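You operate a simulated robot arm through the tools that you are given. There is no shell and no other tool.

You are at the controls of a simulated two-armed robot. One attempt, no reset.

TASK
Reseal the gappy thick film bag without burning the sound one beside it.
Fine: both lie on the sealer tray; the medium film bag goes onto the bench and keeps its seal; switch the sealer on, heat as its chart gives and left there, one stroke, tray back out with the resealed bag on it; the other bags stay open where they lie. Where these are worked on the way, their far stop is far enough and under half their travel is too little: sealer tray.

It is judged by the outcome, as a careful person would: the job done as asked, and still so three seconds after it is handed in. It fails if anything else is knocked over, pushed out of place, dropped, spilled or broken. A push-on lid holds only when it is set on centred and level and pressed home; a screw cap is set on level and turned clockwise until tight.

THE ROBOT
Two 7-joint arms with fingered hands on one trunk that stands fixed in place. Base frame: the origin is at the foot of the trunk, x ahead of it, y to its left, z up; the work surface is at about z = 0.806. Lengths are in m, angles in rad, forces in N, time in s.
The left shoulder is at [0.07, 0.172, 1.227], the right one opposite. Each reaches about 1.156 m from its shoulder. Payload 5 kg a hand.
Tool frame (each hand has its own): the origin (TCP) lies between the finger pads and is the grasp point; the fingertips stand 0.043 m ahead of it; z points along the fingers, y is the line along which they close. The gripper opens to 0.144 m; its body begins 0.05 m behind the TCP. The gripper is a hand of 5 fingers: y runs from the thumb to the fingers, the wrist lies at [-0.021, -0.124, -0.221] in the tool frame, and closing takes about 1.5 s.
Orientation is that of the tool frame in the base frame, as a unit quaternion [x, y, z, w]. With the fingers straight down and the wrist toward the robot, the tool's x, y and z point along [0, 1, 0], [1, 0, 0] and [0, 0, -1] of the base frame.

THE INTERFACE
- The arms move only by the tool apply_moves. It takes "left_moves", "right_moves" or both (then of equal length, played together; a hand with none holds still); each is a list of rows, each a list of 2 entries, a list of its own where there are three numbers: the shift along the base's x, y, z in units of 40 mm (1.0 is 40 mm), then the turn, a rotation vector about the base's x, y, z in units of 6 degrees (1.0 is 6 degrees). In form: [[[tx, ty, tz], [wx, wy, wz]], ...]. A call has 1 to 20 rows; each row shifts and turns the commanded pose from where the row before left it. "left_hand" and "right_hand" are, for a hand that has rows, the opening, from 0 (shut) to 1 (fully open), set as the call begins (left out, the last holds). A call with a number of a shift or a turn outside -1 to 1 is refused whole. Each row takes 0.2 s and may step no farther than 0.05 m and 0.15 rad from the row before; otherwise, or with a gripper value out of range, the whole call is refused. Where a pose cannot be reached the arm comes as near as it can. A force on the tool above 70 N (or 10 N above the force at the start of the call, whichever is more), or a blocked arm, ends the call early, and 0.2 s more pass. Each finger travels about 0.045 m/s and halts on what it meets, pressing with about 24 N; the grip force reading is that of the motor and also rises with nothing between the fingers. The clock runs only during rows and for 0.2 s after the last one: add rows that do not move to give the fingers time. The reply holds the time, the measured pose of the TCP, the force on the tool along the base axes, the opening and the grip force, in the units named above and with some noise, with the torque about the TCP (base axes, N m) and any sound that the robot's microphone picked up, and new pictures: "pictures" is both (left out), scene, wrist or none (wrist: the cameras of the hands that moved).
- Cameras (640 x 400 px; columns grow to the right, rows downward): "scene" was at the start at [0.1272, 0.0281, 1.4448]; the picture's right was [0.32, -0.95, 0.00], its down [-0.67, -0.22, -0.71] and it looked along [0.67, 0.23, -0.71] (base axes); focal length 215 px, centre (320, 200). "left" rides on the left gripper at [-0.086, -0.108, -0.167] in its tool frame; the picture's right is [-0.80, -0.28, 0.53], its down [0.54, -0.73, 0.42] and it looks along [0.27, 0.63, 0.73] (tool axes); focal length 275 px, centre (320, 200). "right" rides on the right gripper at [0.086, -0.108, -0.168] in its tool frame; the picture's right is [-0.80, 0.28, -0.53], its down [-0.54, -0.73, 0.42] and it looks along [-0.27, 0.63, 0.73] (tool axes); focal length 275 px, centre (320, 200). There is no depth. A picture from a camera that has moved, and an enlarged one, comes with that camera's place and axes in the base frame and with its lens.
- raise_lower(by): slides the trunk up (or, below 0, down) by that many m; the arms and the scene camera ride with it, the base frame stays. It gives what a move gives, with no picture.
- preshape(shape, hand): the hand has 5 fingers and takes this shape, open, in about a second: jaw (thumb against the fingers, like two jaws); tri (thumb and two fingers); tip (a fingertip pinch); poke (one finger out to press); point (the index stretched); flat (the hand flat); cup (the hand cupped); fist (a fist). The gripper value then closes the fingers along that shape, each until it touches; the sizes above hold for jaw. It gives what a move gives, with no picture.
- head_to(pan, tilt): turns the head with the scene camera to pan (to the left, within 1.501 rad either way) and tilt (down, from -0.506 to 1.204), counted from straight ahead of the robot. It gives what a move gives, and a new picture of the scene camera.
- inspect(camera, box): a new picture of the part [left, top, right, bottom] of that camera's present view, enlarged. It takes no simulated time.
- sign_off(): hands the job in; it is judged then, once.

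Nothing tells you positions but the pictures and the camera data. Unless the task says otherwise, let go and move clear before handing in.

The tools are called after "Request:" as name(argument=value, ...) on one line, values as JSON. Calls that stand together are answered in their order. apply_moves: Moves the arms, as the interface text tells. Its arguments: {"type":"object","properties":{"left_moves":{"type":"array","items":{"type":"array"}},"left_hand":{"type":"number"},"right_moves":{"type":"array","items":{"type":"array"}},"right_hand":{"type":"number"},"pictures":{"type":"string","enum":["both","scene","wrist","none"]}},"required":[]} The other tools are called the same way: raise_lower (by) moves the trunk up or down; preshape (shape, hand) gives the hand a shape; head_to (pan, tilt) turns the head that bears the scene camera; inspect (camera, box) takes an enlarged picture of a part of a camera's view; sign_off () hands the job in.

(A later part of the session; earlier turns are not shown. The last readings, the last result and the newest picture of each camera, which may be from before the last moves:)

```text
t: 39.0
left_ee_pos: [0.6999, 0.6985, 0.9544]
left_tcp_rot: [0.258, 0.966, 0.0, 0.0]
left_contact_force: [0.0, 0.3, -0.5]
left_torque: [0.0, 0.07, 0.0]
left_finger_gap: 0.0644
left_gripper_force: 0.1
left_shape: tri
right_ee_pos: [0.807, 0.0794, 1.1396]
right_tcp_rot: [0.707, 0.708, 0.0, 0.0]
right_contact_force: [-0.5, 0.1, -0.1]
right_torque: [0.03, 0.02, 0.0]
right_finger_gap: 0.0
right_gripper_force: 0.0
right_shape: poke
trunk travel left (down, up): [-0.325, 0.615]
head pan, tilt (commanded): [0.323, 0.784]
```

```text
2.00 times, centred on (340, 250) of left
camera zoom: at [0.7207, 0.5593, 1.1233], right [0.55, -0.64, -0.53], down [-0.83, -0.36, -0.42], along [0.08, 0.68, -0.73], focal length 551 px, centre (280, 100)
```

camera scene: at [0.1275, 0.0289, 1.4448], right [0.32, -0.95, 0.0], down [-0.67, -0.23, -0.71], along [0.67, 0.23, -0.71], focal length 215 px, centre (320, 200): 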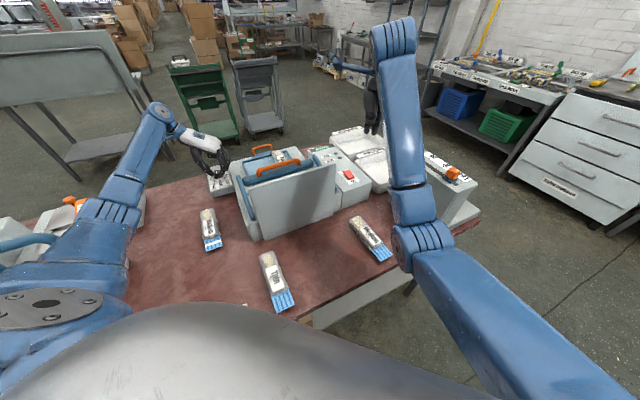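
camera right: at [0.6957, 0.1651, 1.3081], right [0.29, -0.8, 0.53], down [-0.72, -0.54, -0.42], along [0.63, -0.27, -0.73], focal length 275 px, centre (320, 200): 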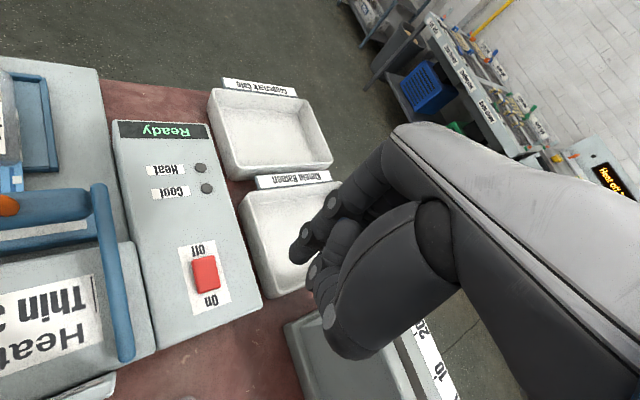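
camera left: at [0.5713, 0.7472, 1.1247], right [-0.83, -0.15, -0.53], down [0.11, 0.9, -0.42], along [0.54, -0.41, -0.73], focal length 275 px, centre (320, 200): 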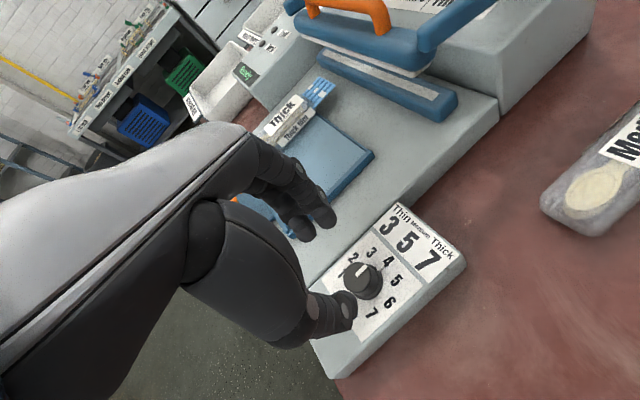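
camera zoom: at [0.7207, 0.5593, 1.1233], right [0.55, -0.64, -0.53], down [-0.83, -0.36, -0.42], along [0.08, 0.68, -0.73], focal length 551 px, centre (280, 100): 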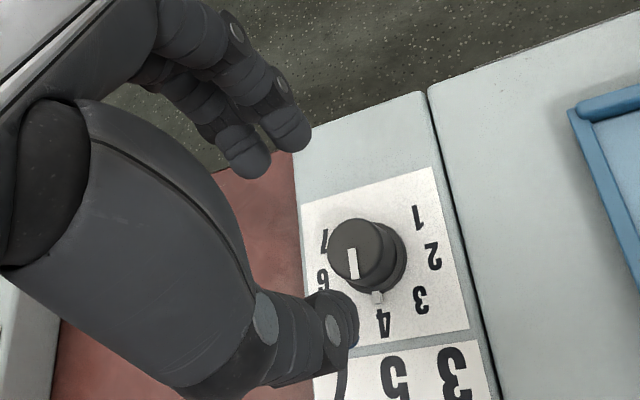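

Request:
apply_moves(left_moves=[[[0, 0, -0.6], [0, 0, 0]], [[0, 0, -0.6], [0, 0, 0]], [[0, 0, -0.4], [0, 0, 0]], [[0, 0, 0], [0, 0, 0]]], left_hand=0.45, pictures="none")

Request:
apply_moves(left_moves=[[[0, 0, 0], [0, 0, 0]], [[0, 0, 0], [0, 0, 0]], [[0, 0, 0], [0, 0, 0]], [[0, 0, 0], [0, 0, 0]], [[0, 0, 0], [0, 0, 0]]], left_hand=0.0, pictures="none")

Request:
inspect(camera="left", box=[220, 170, 460, 370])

```text
t: 40.0
left_ee_pos: [0.7008, 0.6979, 0.8912]
left_tcp_rot: [0.259, 0.966, 0.0, 0.0]
left_contact_force: [0.0, -0.3, 0.0]
left_torque: [0.01, -0.01, -0.03]
left_finger_gap: 0.0641
left_gripper_force: 0.0
left_shape: tri
right_ee_pos: [0.8064, 0.08, 1.14]
right_tcp_rot: [0.706, 0.708, 0.0, 0.0]
right_contact_force: [-0.4, 0.0, -0.4]
right_torque: [-0.02, 0.0, 0.03]
right_finger_gap: 0.0001
right_gripper_force: 0.0
right_shape: poke
trunk travel left (down, up): [-0.325, 0.615]
head pan, tilt (commanded): [0.323, 0.784]
```

```text
t: 41.2
left_ee_pos: [0.7021, 0.6984, 0.8906]
left_tcp_rot: [0.258, 0.966, 0.001, 0.001]
left_contact_force: [0.2, -1.2, -1.4]
left_torque: [-0.02, 0.01, 0.02]
left_finger_gap: 0.0221
left_gripper_force: 24.2
left_shape: tri
right_ee_pos: [0.8061, 0.0796, 1.1394]
right_tcp_rot: [0.707, 0.708, 0.0, 0.0]
right_contact_force: [-0.4, 0.3, 0.2]
right_torque: [0.0, 0.01, 0.02]
right_finger_gap: 0.0
right_gripper_force: 0.0
right_shape: poke
trunk travel left (down, up): [-0.325, 0.615]
head pan, tilt (commanded): [0.323, 0.784]
```

```text
2.00 times, centred on (340, 270) of left
camera zoom: at [0.721, 0.5595, 1.0593], right [0.55, -0.64, -0.53], down [-0.83, -0.36, -0.42], along [0.08, 0.68, -0.73], focal length 551 px, centre (280, 60)
```

zoom: 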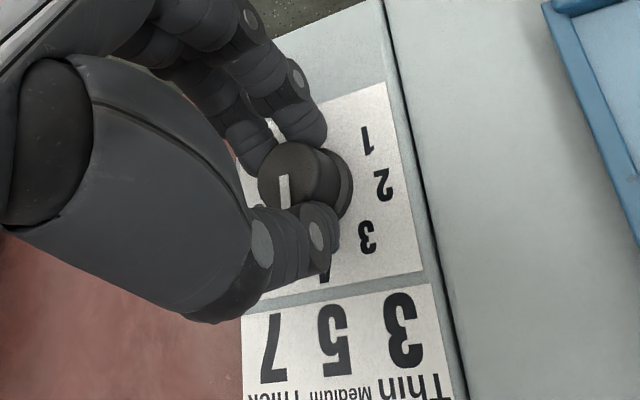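

Request:
apply_moves(left_moves=[[[0, 0, 0], [0, 0, -1]], [[0, 0, 0], [0, 0, -1]], [[0, 0, 0], [0, 0, -1]], [[0, 0, 0], [0, 0, -1]], [[0, 0, 0], [0, 0, -1]], [[0, 0, 0], [0, 0, -1]], [[0, 0, 0], [0, 0, -1]], [[0, 0, 0], [0, 0, -1]], [[0, 0, 0], [0, 0, -1]], [[0, 0, 0], [0, 0, -1]], [[0, 0, 0], [0, 0, -1]], [[0, 0, 0], [0, 0, -1]], [[0, 0, 0], [0, 0, -1]], [[0, 0, 0], [0, 0, -1]], [[0, 0, 0], [0, 0, -1]], [[0, 0, 0], [0, 0, -1]], [[0, 0, 0], [0, 0, -1]], [[0, 0, 0], [0, 0, -1]], [[0, 0, 0], [0, 0, -1]]], pictures="none")

Request:
inspect(camera="left", box=[220, 170, 460, 370])

Request:
inspect(camera="scene", box=[190, 150, 250, 200])

```text
t: 45.2
left_ee_pos: [0.7006, 0.6982, 0.8908]
left_tcp_rot: [0.951, 0.309, -0.001, 0.001]
left_contact_force: [0.3, 9.0, 1.5]
left_torque: [0.33, 0.03, -0.01]
left_finger_gap: 0.022
left_gripper_force: 23.6
left_shape: tri
right_ee_pos: [0.8063, 0.0801, 1.1392]
right_tcp_rot: [0.707, 0.707, -0.001, 0.0]
right_contact_force: [1.3, -0.3, -0.3]
right_torque: [0.02, 0.01, 0.01]
right_finger_gap: 0.0001
right_gripper_force: 0.0
right_shape: poke
trunk travel left (down, up): [-0.325, 0.615]
head pan, tilt (commanded): [0.323, 0.784]
```

```text
2.00 times, centred on (340, 270) of left
camera zoom: at [0.5666, 0.7346, 1.0592], right [-0.81, -0.24, -0.53], down [0.01, 0.91, -0.42], along [0.58, -0.35, -0.73], focal length 551 px, centre (280, 60)
```

zoom: 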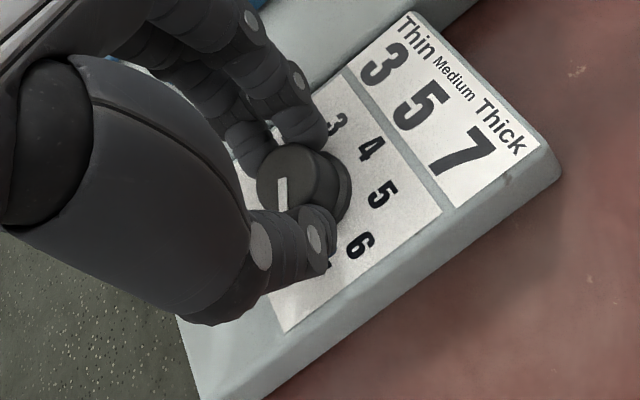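

```text
8.00 times, centred on (220, 175) of scene
camera zoom: at [0.1275, 0.029, 1.4448], right [0.32, -0.95, 0.0], down [-0.67, -0.23, -0.71], along [0.67, 0.23, -0.71], focal length 1720 px, centre (1120, 400)
```

zoom: 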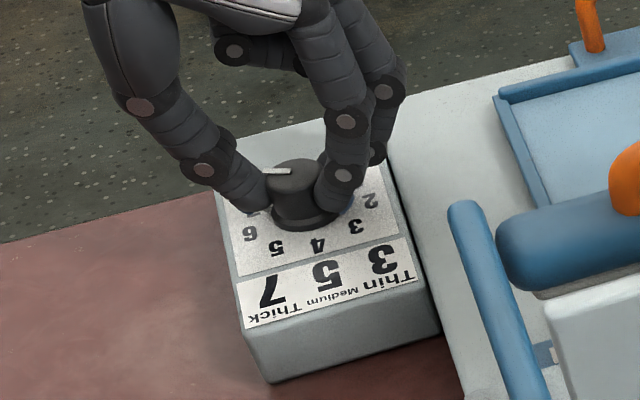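

Request:
apply_moves(left_moves=[[[0, 0, 0], [0, 0, -1]], [[0, 0, 0], [0, 0, 0]]], pictures="none")

Request:
apply_moves(left_moves=[[[0, 0, 0], [0, 0, 0]], [[0, 0, 0], [0, 0, 0]], [[0, 0, 0], [0, 0, 0]], [[0, 0, 0.4], [0, 0, 0]], [[0, 0, 0.7], [0, 0, 0]], [[0, 0, 0.9], [0, 0, 0]], [[0, 0, 0.9], [0, 0, 0]]], left_hand=0.4, pictures="wrist")

Request:
inspect(camera="left", box=[280, 200, 480, 380])

Request:
inspect(camera="scene", box=[195, 155, 245, 205])

```text
t: 45.8
left_ee_pos: [0.6991, 0.6985, 0.891]
left_tcp_rot: [0.966, 0.259, 0.0, 0.002]
left_contact_force: [3.1, 9.7, 1.8]
left_torque: [0.36, -0.05, 0.12]
left_finger_gap: 0.0218
left_gripper_force: 24.0
left_shape: tri
right_ee_pos: [0.806, 0.0806, 1.1394]
right_tcp_rot: [0.706, 0.708, -0.001, 0.0]
right_contact_force: [0.3, -0.7, -0.6]
right_torque: [0.0, 0.03, 0.01]
right_finger_gap: 0.0
right_gripper_force: 0.0
right_shape: poke
trunk travel left (down, up): [-0.325, 0.615]
head pan, tilt (commanded): [0.323, 0.784]
```

```text
t: 47.4
left_ee_pos: [0.699, 0.698, 1.0068]
left_tcp_rot: [0.966, 0.258, -0.002, 0.001]
left_contact_force: [0.2, -1.1, 0.5]
left_torque: [0.02, 0.03, -0.01]
left_finger_gap: 0.0571
left_gripper_force: 0.0
left_shape: tri
right_ee_pos: [0.8046, 0.0786, 1.1391]
right_tcp_rot: [0.707, 0.707, 0.0, 0.0]
right_contact_force: [-1.1, -0.2, 0.2]
right_torque: [0.05, -0.03, -0.01]
right_finger_gap: 0.0
right_gripper_force: 0.1
right_shape: poke
trunk travel left (down, up): [-0.325, 0.615]
head pan, tilt (commanded): [0.323, 0.784]
camera left: at [0.5711, 0.7473, 1.1752], right [-0.83, -0.15, -0.53], down [0.11, 0.9, -0.42], along [0.54, -0.41, -0.73], focal length 275 px, centre (320, 200)
```

left: 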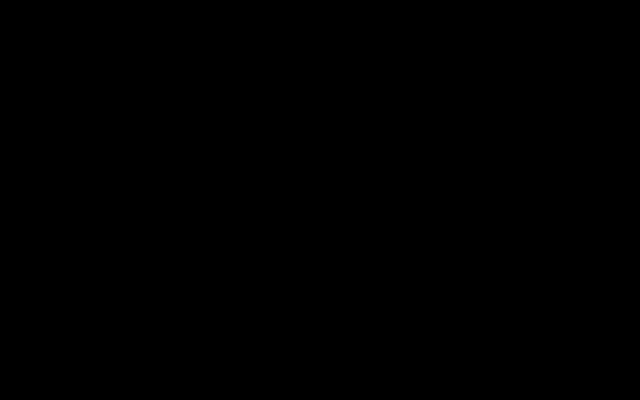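

```text
2.22 times, centred on (380, 290) of left
camera zoom: at [0.5711, 0.7473, 1.1752], right [-0.83, -0.15, -0.53], down [0.11, 0.9, -0.42], along [0.54, -0.41, -0.73], focal length 612 px, centre (187, 0)
```

zoom: 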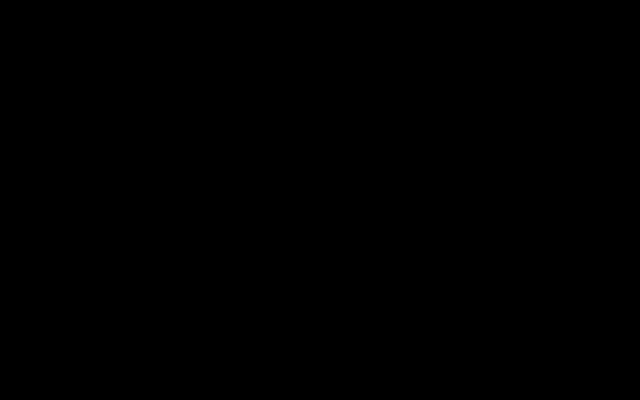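

```text
8.00 times, centred on (220, 180) of scene
camera zoom: at [0.1268, 0.0273, 1.4448], right [0.32, -0.95, 0.0], down [-0.67, -0.22, -0.71], along [0.67, 0.23, -0.71], focal length 1720 px, centre (1120, 360)
```

zoom: 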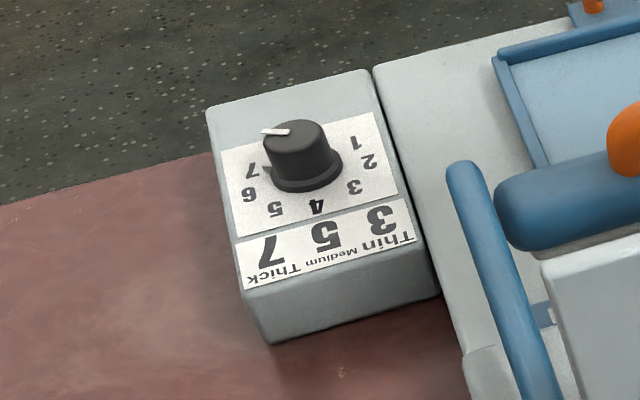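

The dial's tick and pointer now sit at 7. The left wrist camera just went black; I'll check whether it comes back and look at the tray with the other cameras.

Request:
inspect(camera="left", box=[0, 0, 640, 400])

Request:
inspect(camera="scene", box=[225, 125, 315, 195])

Request:
inspect(camera="right", box=[0, 0, 200, 200])

```text
1.00 times, centred on (320, 200) of left (not enlarged: the box is as wide or as high as the picture)
camera zoom: at [0.5711, 0.7473, 1.1752], right [-0.83, -0.15, -0.53], down [0.11, 0.9, -0.42], along [0.54, -0.41, -0.73], focal length 275 px, centre (320, 200)
```

zoom: 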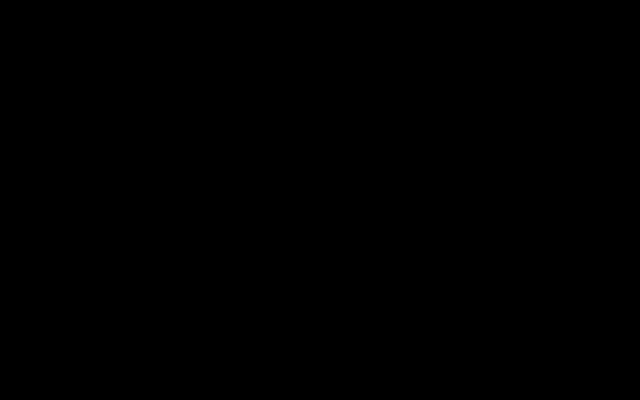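

```text
5.71 times, centred on (270, 160) of scene
camera zoom: at [0.1268, 0.0273, 1.4448], right [0.32, -0.95, 0.0], down [-0.67, -0.22, -0.71], along [0.67, 0.23, -0.71], focal length 1229 px, centre (606, 429)
```

zoom: 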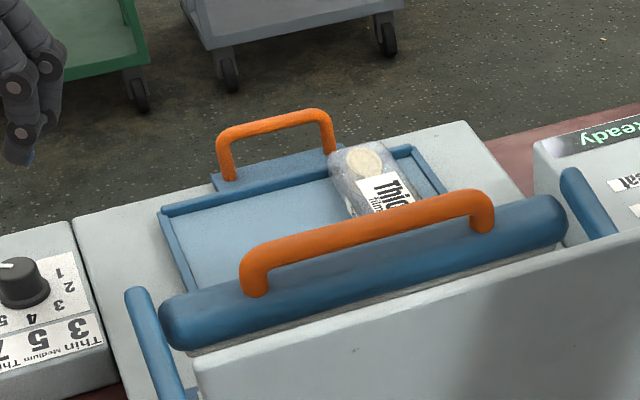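

```text
2.00 times, centred on (100, 100) of right
camera zoom: at [0.6964, 0.1639, 1.3079], right [0.28, -0.8, 0.53], down [-0.72, -0.54, -0.42], along [0.63, -0.27, -0.73], focal length 551 px, centre (760, 400)
```

zoom: 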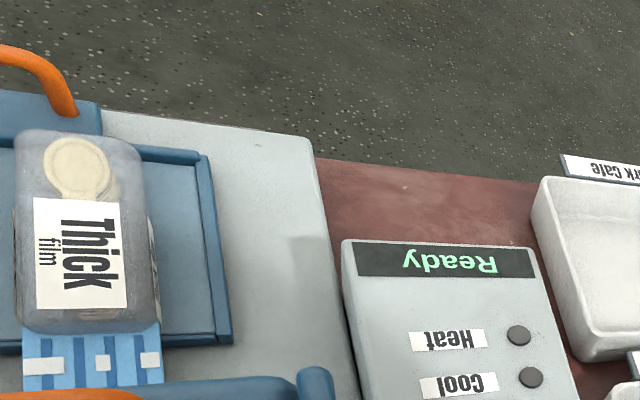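

The left wrist camera stays dead, so I'll use the right wrist camera as my second eye. I'll set both hands to jaw shape, turn the left hand toward the tray handle direction and bring the right hand back and up over the sealer to watch.

Request:
preshape(shape="jaw", hand="left")

Request:
preshape(shape="jaw", hand="right")

Request:
apply_moves(left_moves=[[[0, 0, 0.3], [0, 0, 0.97]], [[0, 0, 0.3], [0, 0, 0.97]], [[0, 0, 0.3], [0, 0, 0.97]], [[0, 0, 0.3], [0, 0, 0.97]], [[0, 0, 0.2], [0, 0, 0.97]], [[0.2, 0, 0], [0, 0, 0.97]], [[0.2, 0, 0], [0, 0, 0.97]], [[0.2, 0, 0], [0, 0, 0.97]], [[0.2, 0, 0], [0, 0, 0.97]], [[0.3, 0, 0], [0, 0, 0.97]], [[0.3, 0, 0], [0, 0, 0.97]], [[0.3, 0, 0], [0, 0, 0.97]], [[0.3, 0, 0], [0, 0, 0.97]], [[0.3, 0, 0], [0, 0, 0.97]], [[0.3, 0, 0], [0, 0, 0.97]], [[0.3, 0, 0], [0, 0, 0.97]], [[0.3, 0, 0], [0, 0, 0.97]], [[0.3, 0, 0], [0, 0, 1.0]]], right_moves=[[[0, 0, 0.5], [0, 0, 0]], [[0, 0, 0.5], [0, 0, 0]], [[0, 0, 0.5], [0, 0, 0]], [[-0.2, 0.25, 0.5], [0, 0, 0.5]], [[-0.3, 0.3, 0.5], [0, 0, 0.5]], [[-0.3, 0.3, 0.25], [0, 0, 0.5]], [[-0.3, 0.3, 0], [0, 0, 0.5]], [[-0.3, 0.3, 0], [0, 0, 0.5]], [[-0.3, 0.3, 0], [0, 0, 0.5]], [[-0.3, 0.3, 0], [0, 0, 0.5]], [[-0.3, 0.3, 0], [0, 0, 0.5]], [[-0.3, 0.3, 0], [0, 0, 0.5]], [[-0.3, 0.3, 0], [0, 0, 0.5]], [[-0.3, 0.3, 0], [0, 0, 0.5]], [[-0.3, 0.3, 0], [0, 0, 0.5]], [[-0.3, 0.3, 0], [0, 0, 0.5]], [[-0.3, 0.3, 0], [0, 0, 0.5]], [[0, 0, 0], [0, 0, 0.5]]], pictures="both")

```text
t: 48.3
left_ee_pos: [0.7014, 0.6973, 1.0051]
left_tcp_rot: [0.966, 0.259, -0.001, -0.001]
left_contact_force: [-0.1, 0.1, -0.7]
left_torque: [-0.01, 0.01, 0.02]
left_finger_gap: 0.1434
left_gripper_force: 0.0
left_shape: jaw
right_ee_pos: [0.8047, 0.0807, 1.1397]
right_tcp_rot: [0.706, 0.708, 0.0, 0.0]
right_contact_force: [0.1, -0.1, -0.1]
right_torque: [0.04, -0.01, -0.01]
right_finger_gap: 0.0
right_gripper_force: 0.1
right_shape: poke
trunk travel left (down, up): [-0.325, 0.615]
head pan, tilt (commanded): [0.323, 0.784]
```

```text
t: 49.2
left_ee_pos: [0.6998, 0.6993, 1.006]
left_tcp_rot: [0.966, 0.258, 0.0, -0.001]
left_contact_force: [-0.4, -0.1, 0.0]
left_torque: [-0.02, -0.01, -0.03]
left_finger_gap: 0.1436
left_gripper_force: 0.1
left_shape: jaw
right_ee_pos: [0.8059, 0.0792, 1.1391]
right_tcp_rot: [0.707, 0.707, 0.0, -0.001]
right_contact_force: [-0.3, 1.1, 0.6]
right_torque: [0.0, 0.0, -0.02]
right_finger_gap: 0.1438
right_gripper_force: 0.2
right_shape: jaw
trunk travel left (down, up): [-0.325, 0.615]
head pan, tilt (commanded): [0.323, 0.784]
```

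```text
t: 53.0
left_ee_pos: [0.8419, 0.6976, 1.062]
left_tcp_rot: [0.382, 0.924, 0.0, 0.0]
left_contact_force: [0.0, 0.3, -0.3]
left_torque: [0.0, 0.01, -0.02]
left_finger_gap: 0.1435
left_gripper_force: 0.0
left_shape: jaw
right_ee_pos: [0.6784, 0.2545, 1.2361]
right_tcp_rot: [0.382, 0.924, 0.0, -0.001]
right_contact_force: [0.6, -0.2, -0.4]
right_torque: [0.04, 0.04, 0.03]
right_finger_gap: 0.1438
right_gripper_force: 0.0
right_shape: jaw
right hand out of reach, approached as far as the arm can: row 4, 5, 6, 7, 8, 10
trunk travel left (down, up): [-0.325, 0.615]
head pan, tilt (commanded): [0.323, 0.784]
camera scene: at [0.1286, 0.027, 1.4447], right [0.32, -0.95, 0.0], down [-0.67, -0.22, -0.71], along [0.67, 0.23, -0.71], focal length 215 px, centre (320, 200)
camera right: at [0.5412, 0.2388, 1.4054], right [0.77, -0.36, 0.53], down [-0.13, -0.9, -0.42], along [0.63, 0.26, -0.73], focal length 275 px, centre (320, 200)
camera left: at [0.8256, 0.5582, 1.231], right [0.36, -0.76, -0.53], down [-0.9, -0.13, -0.42], along [0.25, 0.63, -0.73], focal length 275 px, centre (320, 200)
```

scene: 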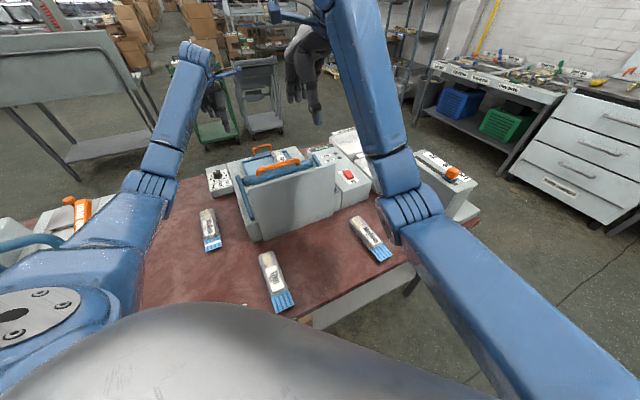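
right: 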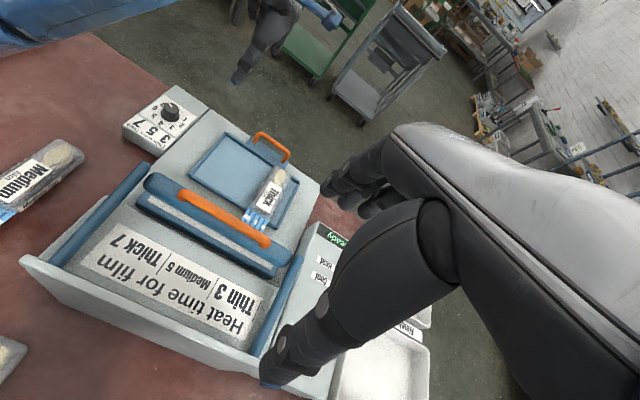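
left: 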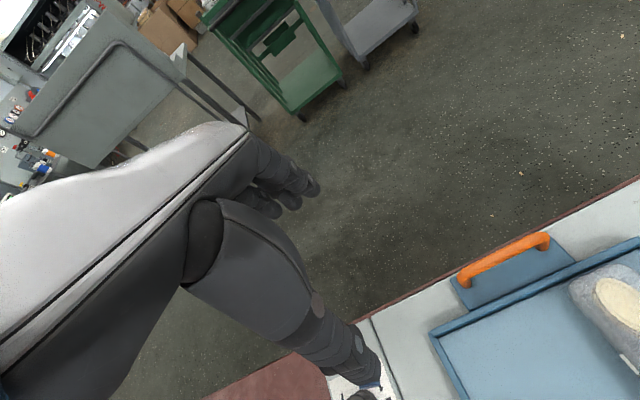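

The left camera is back, and the right one gives a good overview. I'll zoom in on the dial and the tray handle.

Request:
inspect(camera="right", box=[120, 80, 200, 160])

Request:
inspect(camera="right", box=[180, 110, 330, 280])

Request:
inspect(camera="left", box=[400, 180, 640, 400])

```text
5.00 times, centred on (160, 120) of right
camera zoom: at [0.5412, 0.2388, 1.4054], right [0.77, -0.36, 0.53], down [-0.13, -0.9, -0.42], along [0.63, 0.26, -0.73], focal length 1376 px, centre (1120, 600)
```

zoom: 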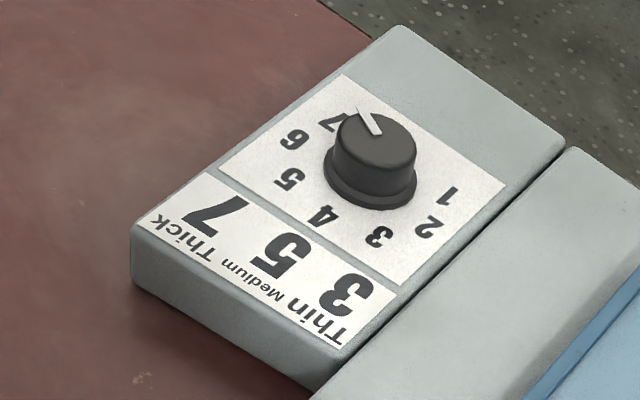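

```text
2.35 times, centred on (255, 195) of right
camera zoom: at [0.5412, 0.2388, 1.4054], right [0.77, -0.36, 0.53], down [-0.13, -0.9, -0.42], along [0.63, 0.26, -0.73], focal length 648 px, centre (473, 212)
```

zoom: 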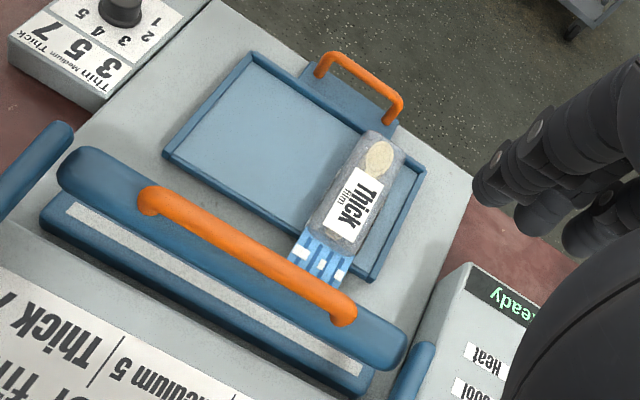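

```text
1.82 times, centred on (520, 290) of left
camera zoom: at [0.8256, 0.5582, 1.231], right [0.36, -0.76, -0.53], down [-0.9, -0.13, -0.42], along [0.25, 0.63, -0.73], focal length 500 px, centre (-44, 36)
```

zoom: 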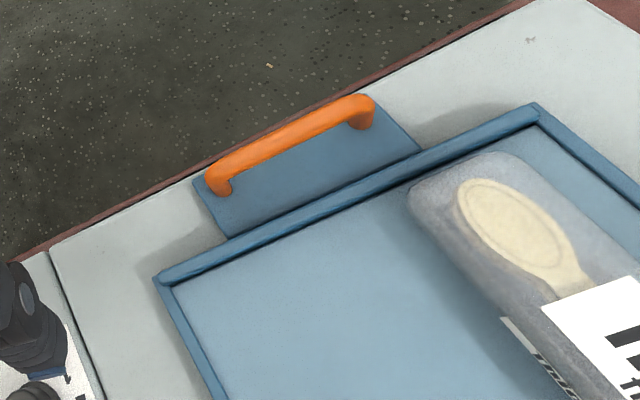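

The dial pointer clearly lines up with 7. The tray handle's bar is centred near (0.916, 0.590), z ≈ 0.885; I'll bring the left hand above it, closing direction along the tray's slide.

Request:
apply_moves(left_moves=[[[0.46, -0.67, -0.3], [0, 0, 0]], [[0.46, -0.67, -0.3], [0, 0, 0]], [[0.46, -0.67, -0.4], [0, 0, 0]], [[0.46, -0.68, -0.4], [0, 0, 0]]], left_hand=0.6, pictures="both")

Request:
inspect(camera="right", box=[180, 60, 380, 260])

Request:
inspect(camera="left", box=[240, 140, 500, 360])

```text
t: 54.0
left_ee_pos: [0.9149, 0.5902, 1.0077]
left_tcp_rot: [0.382, 0.924, 0.0, 0.0]
left_contact_force: [-0.2, 0.4, 0.7]
left_torque: [-0.03, 0.01, -0.01]
left_finger_gap: 0.0867
left_gripper_force: 0.0
left_shape: jaw
right_ee_pos: [0.68, 0.2563, 1.2365]
right_tcp_rot: [0.382, 0.924, 0.0, -0.001]
right_contact_force: [1.0, -1.0, -0.5]
right_torque: [0.02, 0.06, 0.01]
right_finger_gap: 0.1441
right_gripper_force: 0.1
right_shape: jaw
trunk travel left (down, up): [-0.325, 0.615]
head pan, tilt (commanded): [0.323, 0.784]
camera scene: at [0.129, 0.0268, 1.4447], right [0.32, -0.95, 0.0], down [-0.67, -0.22, -0.71], along [0.67, 0.23, -0.71], focal length 215 px, centre (320, 200)
camera left: at [0.8984, 0.4509, 1.1751], right [0.36, -0.76, -0.53], down [-0.9, -0.13, -0.42], along [0.25, 0.63, -0.73], focal length 275 px, centre (320, 200)
```

scene: 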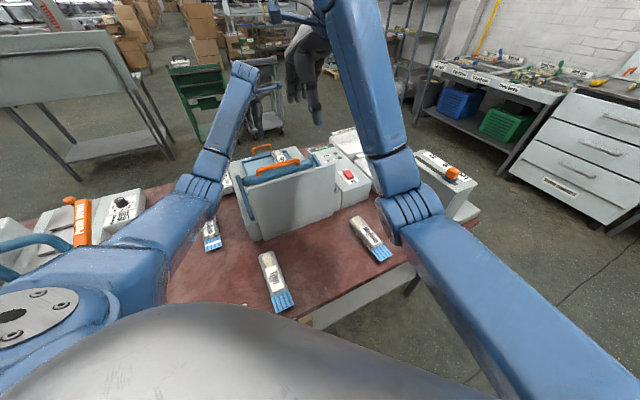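
left: 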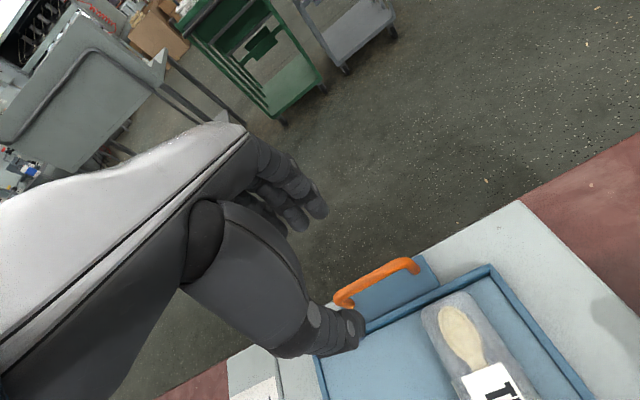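

```text
2.00 times, centred on (280, 160) of right
camera zoom: at [0.5416, 0.2387, 1.4053], right [0.77, -0.36, 0.53], down [-0.13, -0.9, -0.42], along [0.63, 0.26, -0.73], focal length 551 px, centre (400, 280)
```

zoom: 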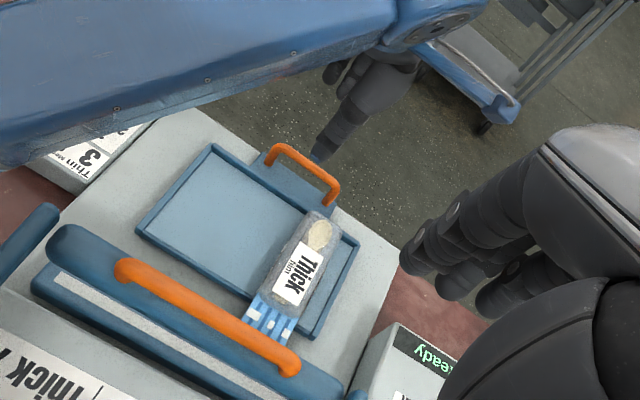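

```text
1.82 times, centred on (370, 250) of left
camera zoom: at [0.8984, 0.4509, 1.1751], right [0.36, -0.76, -0.53], down [-0.9, -0.13, -0.42], along [0.25, 0.63, -0.73], focal length 500 px, centre (229, 109)
```

zoom: 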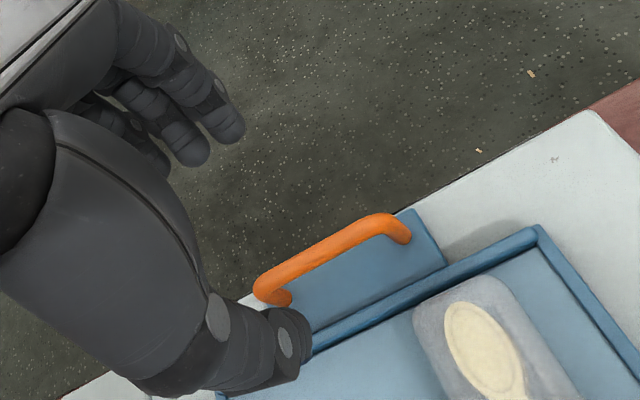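

Request:
apply_moves(left_moves=[[[0.03, 0, -0.6], [0, 0, 0]], [[0.03, 0, -0.6], [0, 0, 0]], [[0.03, 0, -0.6], [0, 0, 0]], [[0, 0, 0], [0, 0, 0]]], left_hand=0.4, pictures="none")

Request:
inspect(camera="scene", box=[225, 115, 315, 195])

Request:
inspect(camera="left", box=[240, 160, 480, 360])

Request:
inspect(camera="right", box=[220, 70, 360, 210])

```text
t: 55.0
left_ee_pos: [0.9169, 0.5915, 0.9354]
left_tcp_rot: [0.382, 0.924, -0.001, 0.001]
left_contact_force: [0.3, 0.1, 0.4]
left_torque: [0.0, 0.03, -0.01]
left_finger_gap: 0.058
left_gripper_force: 0.1
left_shape: jaw
right_ee_pos: [0.6766, 0.2553, 1.2378]
right_tcp_rot: [0.382, 0.924, -0.001, 0.0]
right_contact_force: [-0.1, 1.1, 0.3]
right_torque: [-0.01, 0.02, -0.02]
right_finger_gap: 0.1438
right_gripper_force: 0.1
right_shape: jaw
trunk travel left (down, up): [-0.325, 0.615]
head pan, tilt (commanded): [0.323, 0.784]
```

```text
5.00 times, centred on (270, 155) of scene
camera zoom: at [0.1272, 0.0279, 1.4448], right [0.32, -0.95, 0.0], down [-0.67, -0.22, -0.71], along [0.67, 0.23, -0.71], focal length 1075 px, centre (570, 425)
```

zoom: 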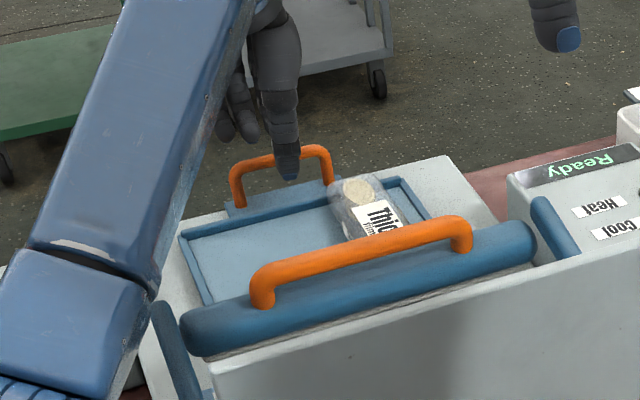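

```text
2.00 times, centred on (360, 260) of left
camera zoom: at [0.9008, 0.4518, 1.1039], right [0.36, -0.76, -0.53], down [-0.9, -0.13, -0.42], along [0.26, 0.63, -0.73], focal length 551 px, centre (240, 80)
```

zoom: 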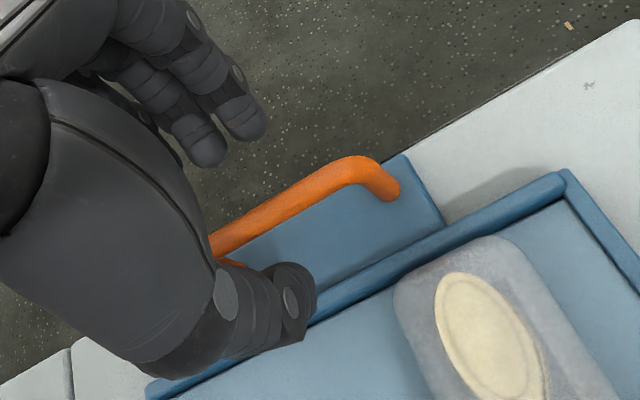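

```text
2.86 times, centred on (290, 140) of right
camera zoom: at [0.5398, 0.2397, 1.4058], right [0.76, -0.36, 0.53], down [-0.13, -0.9, -0.42], along [0.63, 0.25, -0.73], focal length 786 px, centre (406, 371)
```

zoom: 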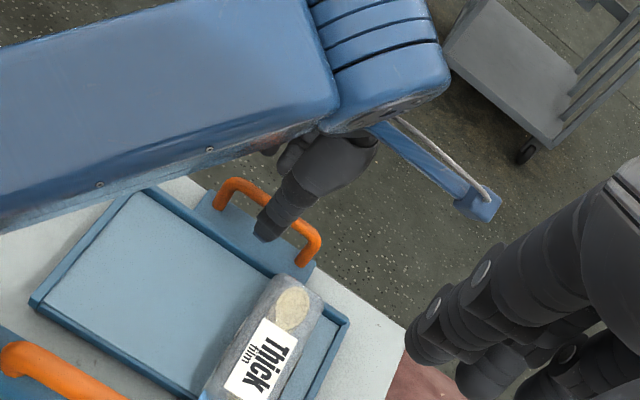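

Request:
apply_moves(left_moves=[[[0, 0, 0], [0, 0, 0]], [[0, 0, -0.2], [0, 0, 0]], [[0, 0, -0.2], [0, 0, 0]], [[0, 0, -0.15], [0, 0, 0]]], left_hand=0.32, pictures="none")

Request:
inspect(camera="scene", box=[240, 125, 300, 175])

Request:
inspect(camera="left", box=[240, 160, 480, 360])

Request:
inspect(camera="right", box=[240, 100, 340, 180])

```text
t: 56.0
left_ee_pos: [0.9171, 0.5898, 0.9119]
left_tcp_rot: [0.383, 0.924, -0.001, 0.0]
left_contact_force: [-0.2, -0.7, 0.5]
left_torque: [-0.01, 0.0, 0.0]
left_finger_gap: 0.0464
left_gripper_force: 0.0
left_shape: jaw
right_ee_pos: [0.6772, 0.2573, 1.2374]
right_tcp_rot: [0.382, 0.924, 0.0, -0.001]
right_contact_force: [0.8, 0.4, 0.4]
right_torque: [-0.01, -0.02, 0.01]
right_finger_gap: 0.1439
right_gripper_force: 0.1
right_shape: jaw
trunk travel left (down, up): [-0.325, 0.615]
head pan, tilt (commanded): [0.323, 0.784]
```

```text
8.00 times, centred on (270, 150) of scene
camera zoom: at [0.1274, 0.0281, 1.4448], right [0.32, -0.95, 0.0], down [-0.67, -0.22, -0.71], along [0.67, 0.23, -0.71], focal length 1720 px, centre (720, 600)
```

zoom: 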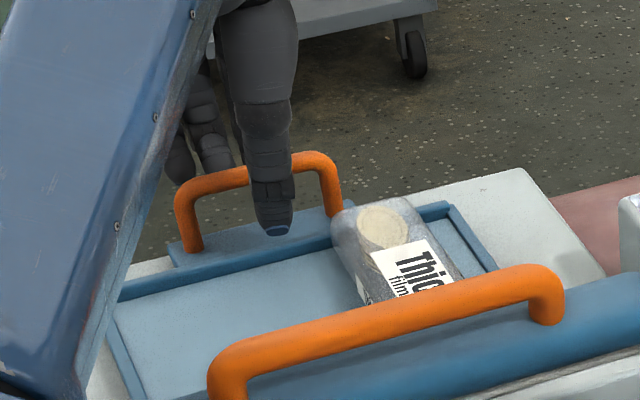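

```text
2.00 times, centred on (360, 260) of left
camera zoom: at [0.9011, 0.4512, 1.0814], right [0.36, -0.76, -0.53], down [-0.9, -0.13, -0.42], along [0.25, 0.63, -0.73], focal length 551 px, centre (240, 80)
```

zoom: 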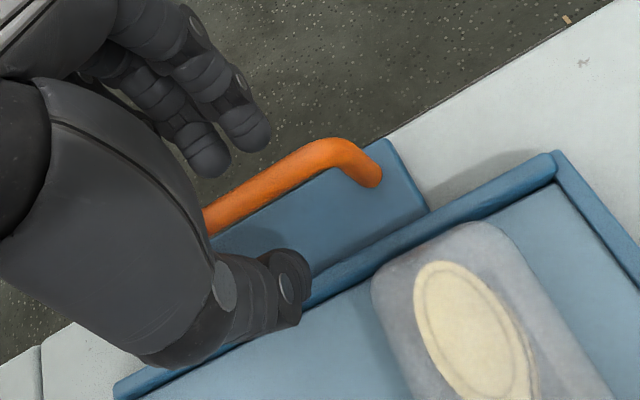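

```text
5.00 times, centred on (290, 140) of right
camera zoom: at [0.54, 0.2399, 1.4057], right [0.76, -0.36, 0.53], down [-0.13, -0.9, -0.42], along [0.63, 0.25, -0.73], focal length 1376 px, centre (470, 500)
```

zoom: 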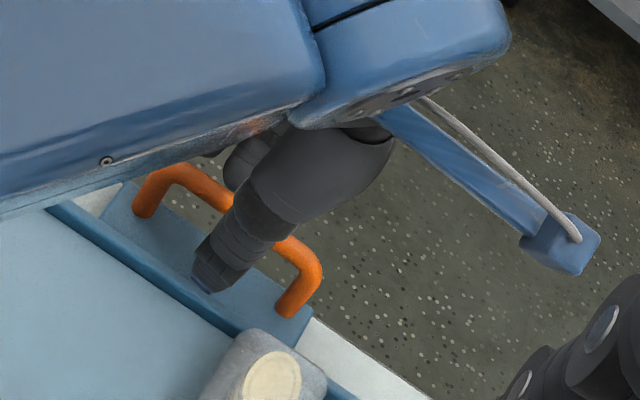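

Thumb is inside the arch, fingers outside. Closing on the handle.

Request:
apply_moves(left_moves=[[[0, 0, 0], [0, 0, 0]], [[0, 0, 0], [0, 0, 0]], [[0, 0, 0], [0, 0, 0]], [[0, 0, 0], [0, 0, 0]], [[0, 0, 0], [0, 0, 0]]], left_hand=0.0, pictures="none")

Request:
inspect(camera="scene", box=[240, 125, 300, 175])

Request:
inspect(camera="left", box=[240, 160, 480, 360])

```text
t: 57.2
left_ee_pos: [0.9165, 0.5898, 0.913]
left_tcp_rot: [0.383, 0.924, -0.001, 0.0]
left_contact_force: [-1.7, -1.0, -5.1]
left_torque: [0.01, 0.05, -0.09]
left_finger_gap: 0.0029
left_gripper_force: 23.6
left_shape: jaw
right_ee_pos: [0.6776, 0.2574, 1.2374]
right_tcp_rot: [0.383, 0.924, 0.0, 0.0]
right_contact_force: [0.1, -0.1, -0.2]
right_torque: [0.0, 0.01, -0.01]
right_finger_gap: 0.1438
right_gripper_force: 0.0
right_shape: jaw
trunk travel left (down, up): [-0.325, 0.615]
head pan, tilt (commanded): [0.323, 0.784]
```

```text
8.00 times, centred on (270, 150) of scene
camera zoom: at [0.1278, 0.0284, 1.4447], right [0.32, -0.95, 0.0], down [-0.67, -0.22, -0.71], along [0.67, 0.23, -0.71], focal length 1720 px, centre (720, 600)
```

zoom: 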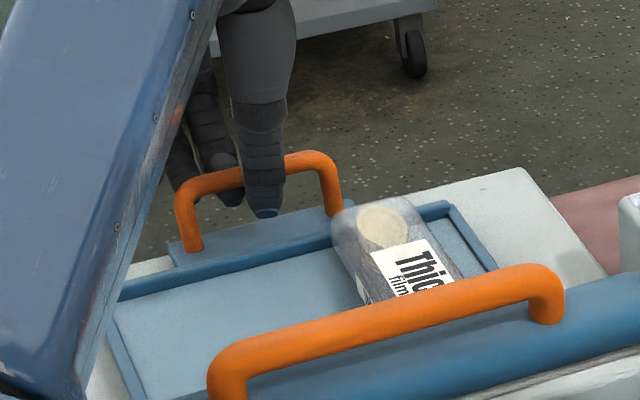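

```text
2.00 times, centred on (360, 260) of left
camera zoom: at [0.9013, 0.4514, 1.0804], right [0.36, -0.77, -0.53], down [-0.9, -0.13, -0.42], along [0.25, 0.63, -0.73], focal length 551 px, centre (240, 80)
```

zoom: 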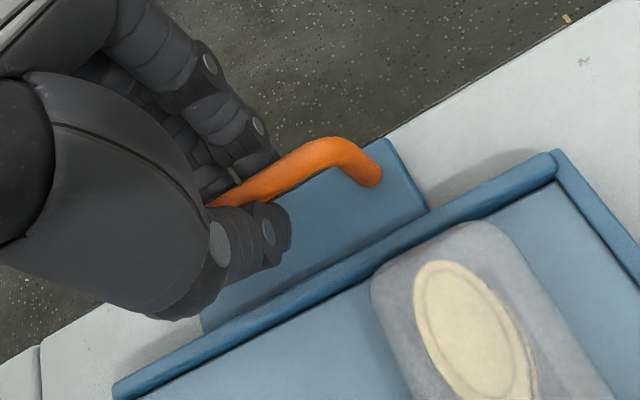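

Handle is gripped. Pushing the tray in slowly along its slide, first 2 cm.

Request:
apply_moves(left_moves=[[[-0.12, -0.12, 0], [0, 0, 0]], [[-0.12, -0.12, 0], [0, 0, 0]], [[-0.12, -0.12, 0], [0, 0, 0]]], pictures="none")

Request:
inspect(camera="right", box=[150, 100, 330, 300])

```text
t: 58.0
left_ee_pos: [0.9036, 0.5758, 0.9124]
left_tcp_rot: [0.383, 0.924, -0.001, 0.0]
left_contact_force: [0.6, 0.8, -7.2]
left_torque: [0.1, -0.01, -0.11]
left_finger_gap: 0.0031
left_gripper_force: 23.8
left_shape: jaw
right_ee_pos: [0.6789, 0.2559, 1.2353]
right_tcp_rot: [0.382, 0.924, -0.001, -0.001]
right_contact_force: [0.5, -0.5, 0.3]
right_torque: [-0.01, -0.02, 0.0]
right_finger_gap: 0.1441
right_gripper_force: 0.0
right_shape: jaw
trunk travel left (down, up): [-0.325, 0.615]
head pan, tilt (commanded): [0.323, 0.784]
```

```text
2.00 times, centred on (240, 200) of right
camera zoom: at [0.5408, 0.2407, 1.4052], right [0.76, -0.36, 0.53], down [-0.13, -0.9, -0.42], along [0.63, 0.25, -0.73], focal length 551 px, centre (480, 200)
```

zoom: 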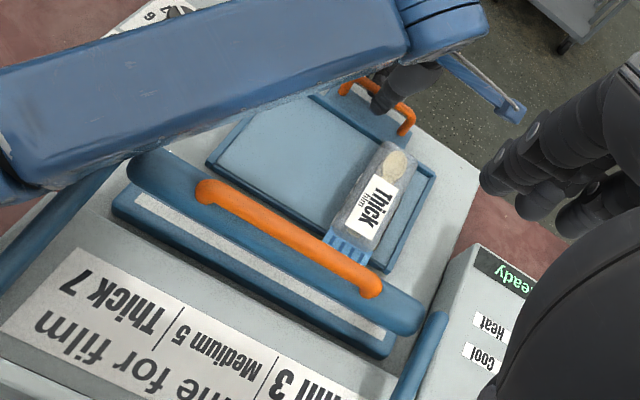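

Tray slides freely with the bag on it. Continuing toward its stop.

Request:
apply_moves(left_moves=[[[-0.18, -0.18, 0], [0, 0, 0]], [[-0.18, -0.18, 0], [0, 0, 0]], [[-0.18, -0.18, 0], [0, 0, 0]]], pictures="none")

Request:
inspect(camera="right", box=[150, 100, 330, 300])

```text
t: 58.8
left_ee_pos: [0.881, 0.5556, 0.912]
left_tcp_rot: [0.383, 0.924, -0.001, 0.0]
left_contact_force: [2.0, -1.6, -9.8]
left_torque: [0.01, -0.07, -0.12]
left_finger_gap: 0.0031
left_gripper_force: 23.2
left_shape: jaw
right_ee_pos: [0.6792, 0.2575, 1.2372]
right_tcp_rot: [0.382, 0.924, -0.001, -0.001]
right_contact_force: [0.1, -0.1, -0.3]
right_torque: [0.01, 0.02, 0.04]
right_finger_gap: 0.144
right_gripper_force: 0.1
right_shape: jaw
trunk travel left (down, up): [-0.325, 0.615]
head pan, tilt (commanded): [0.323, 0.784]
```

```text
2.00 times, centred on (240, 200) of right
camera zoom: at [0.5408, 0.2413, 1.4052], right [0.76, -0.36, 0.53], down [-0.13, -0.9, -0.42], along [0.63, 0.25, -0.73], focal length 551 px, centre (480, 200)
```

zoom: 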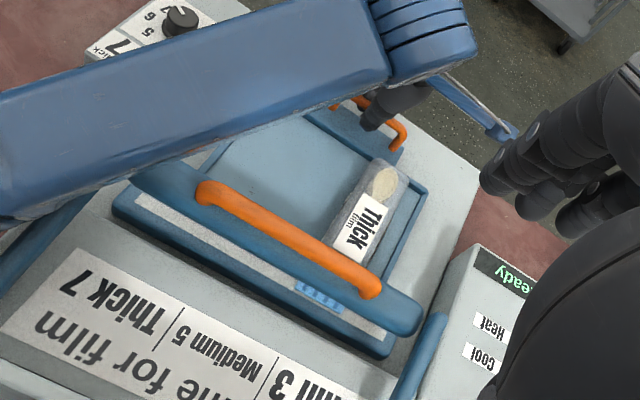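

Request:
apply_moves(left_moves=[[[-0.12, -0.12, 0], [0, 0, 0]], [[-0.12, -0.12, 0], [0, 0, 0]], [[-0.12, -0.12, 0], [0, 0, 0]]], pictures="scene")

Request:
inspect(camera="right", box=[150, 100, 330, 300])

Request:
inspect(camera="scene", box=[200, 100, 330, 220])

```text
t: 59.6
left_ee_pos: [0.8679, 0.5429, 0.9121]
left_tcp_rot: [0.383, 0.924, -0.001, 0.0]
left_contact_force: [5.4, -4.3, -12.1]
left_torque: [-0.07, -0.16, -0.15]
left_finger_gap: 0.0031
left_gripper_force: 23.2
left_shape: jaw
right_ee_pos: [0.6781, 0.2579, 1.237]
right_tcp_rot: [0.382, 0.924, -0.001, 0.0]
right_contact_force: [-0.5, -0.3, -0.3]
right_torque: [0.01, 0.0, -0.02]
right_finger_gap: 0.144
right_gripper_force: 0.1
right_shape: jaw
trunk travel left (down, up): [-0.325, 0.615]
head pan, tilt (commanded): [0.323, 0.784]
camera scene: at [0.1284, 0.0301, 1.4447], right [0.32, -0.95, 0.0], down [-0.67, -0.23, -0.71], along [0.67, 0.22, -0.71], focal length 215 px, centre (320, 200)
```

scene: 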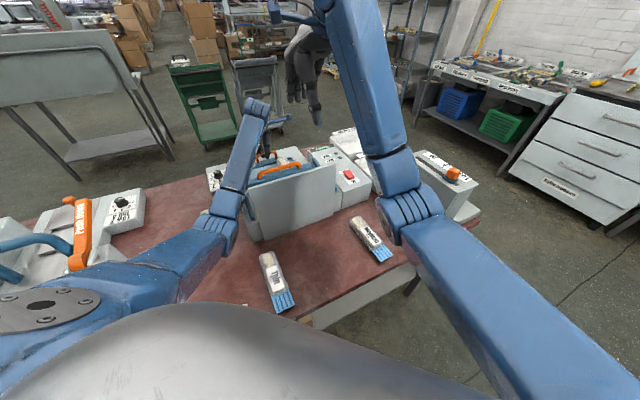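

```text
2.00 times, centred on (240, 200) of right
camera zoom: at [0.5408, 0.242, 1.4051], right [0.76, -0.36, 0.53], down [-0.13, -0.9, -0.42], along [0.63, 0.25, -0.73], focal length 551 px, centre (480, 200)
```

zoom: 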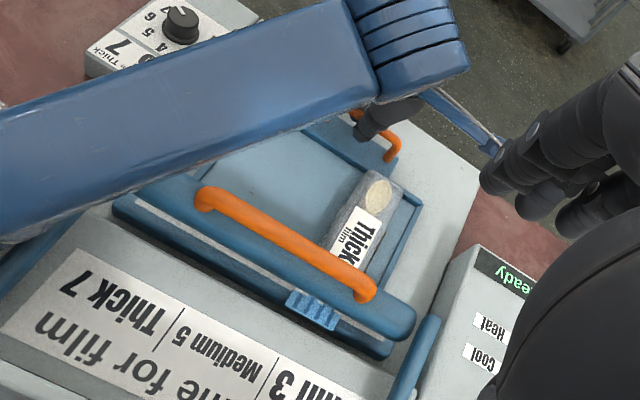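

```text
3.33 times, centred on (265, 160) of scene
camera zoom: at [0.1284, 0.0301, 1.4447], right [0.32, -0.95, 0.0], down [-0.67, -0.23, -0.71], along [0.67, 0.22, -0.71], focal length 717 px, centre (503, 333)
```

zoom: 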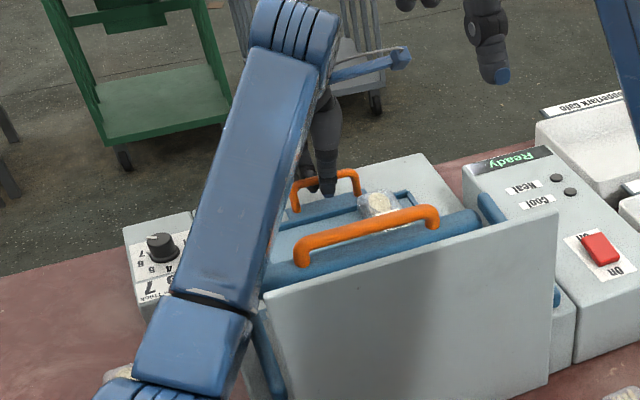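

Request:
inspect(camera="right", box=[0, 0, 640, 400])

Request:
inspect(camera="scene", box=[170, 130, 290, 260])

```text
1.00 times, centred on (320, 200) of right (not enlarged: the box is as wide or as high as the picture)
camera zoom: at [0.5408, 0.242, 1.4051], right [0.76, -0.36, 0.53], down [-0.13, -0.9, -0.42], along [0.63, 0.25, -0.73], focal length 275 px, centre (320, 200)
```

zoom: 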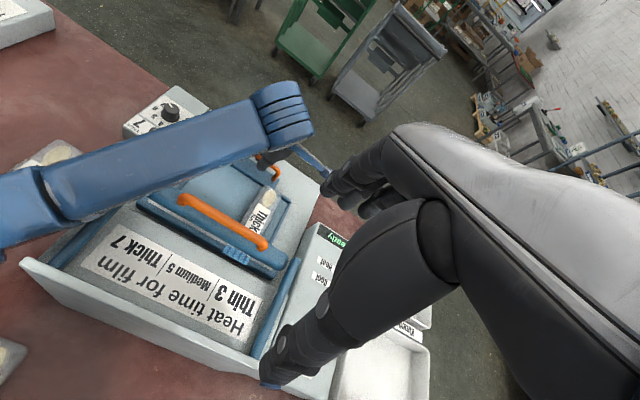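

```text
3.08 times, centred on (230, 195) of scene
camera zoom: at [0.1284, 0.0301, 1.4447], right [0.32, -0.95, 0.0], down [-0.67, -0.23, -0.71], along [0.67, 0.22, -0.71], focal length 662 px, centre (597, 215)
```

zoom: 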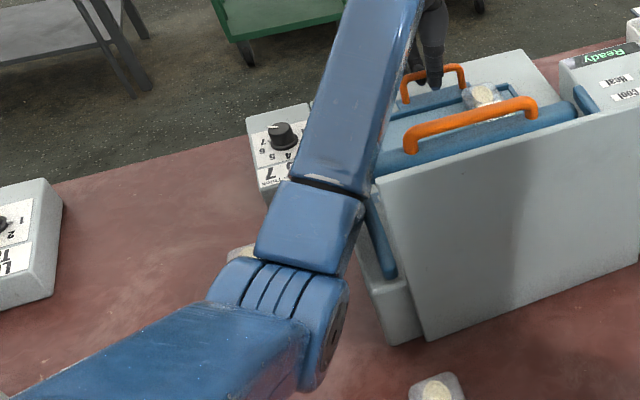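

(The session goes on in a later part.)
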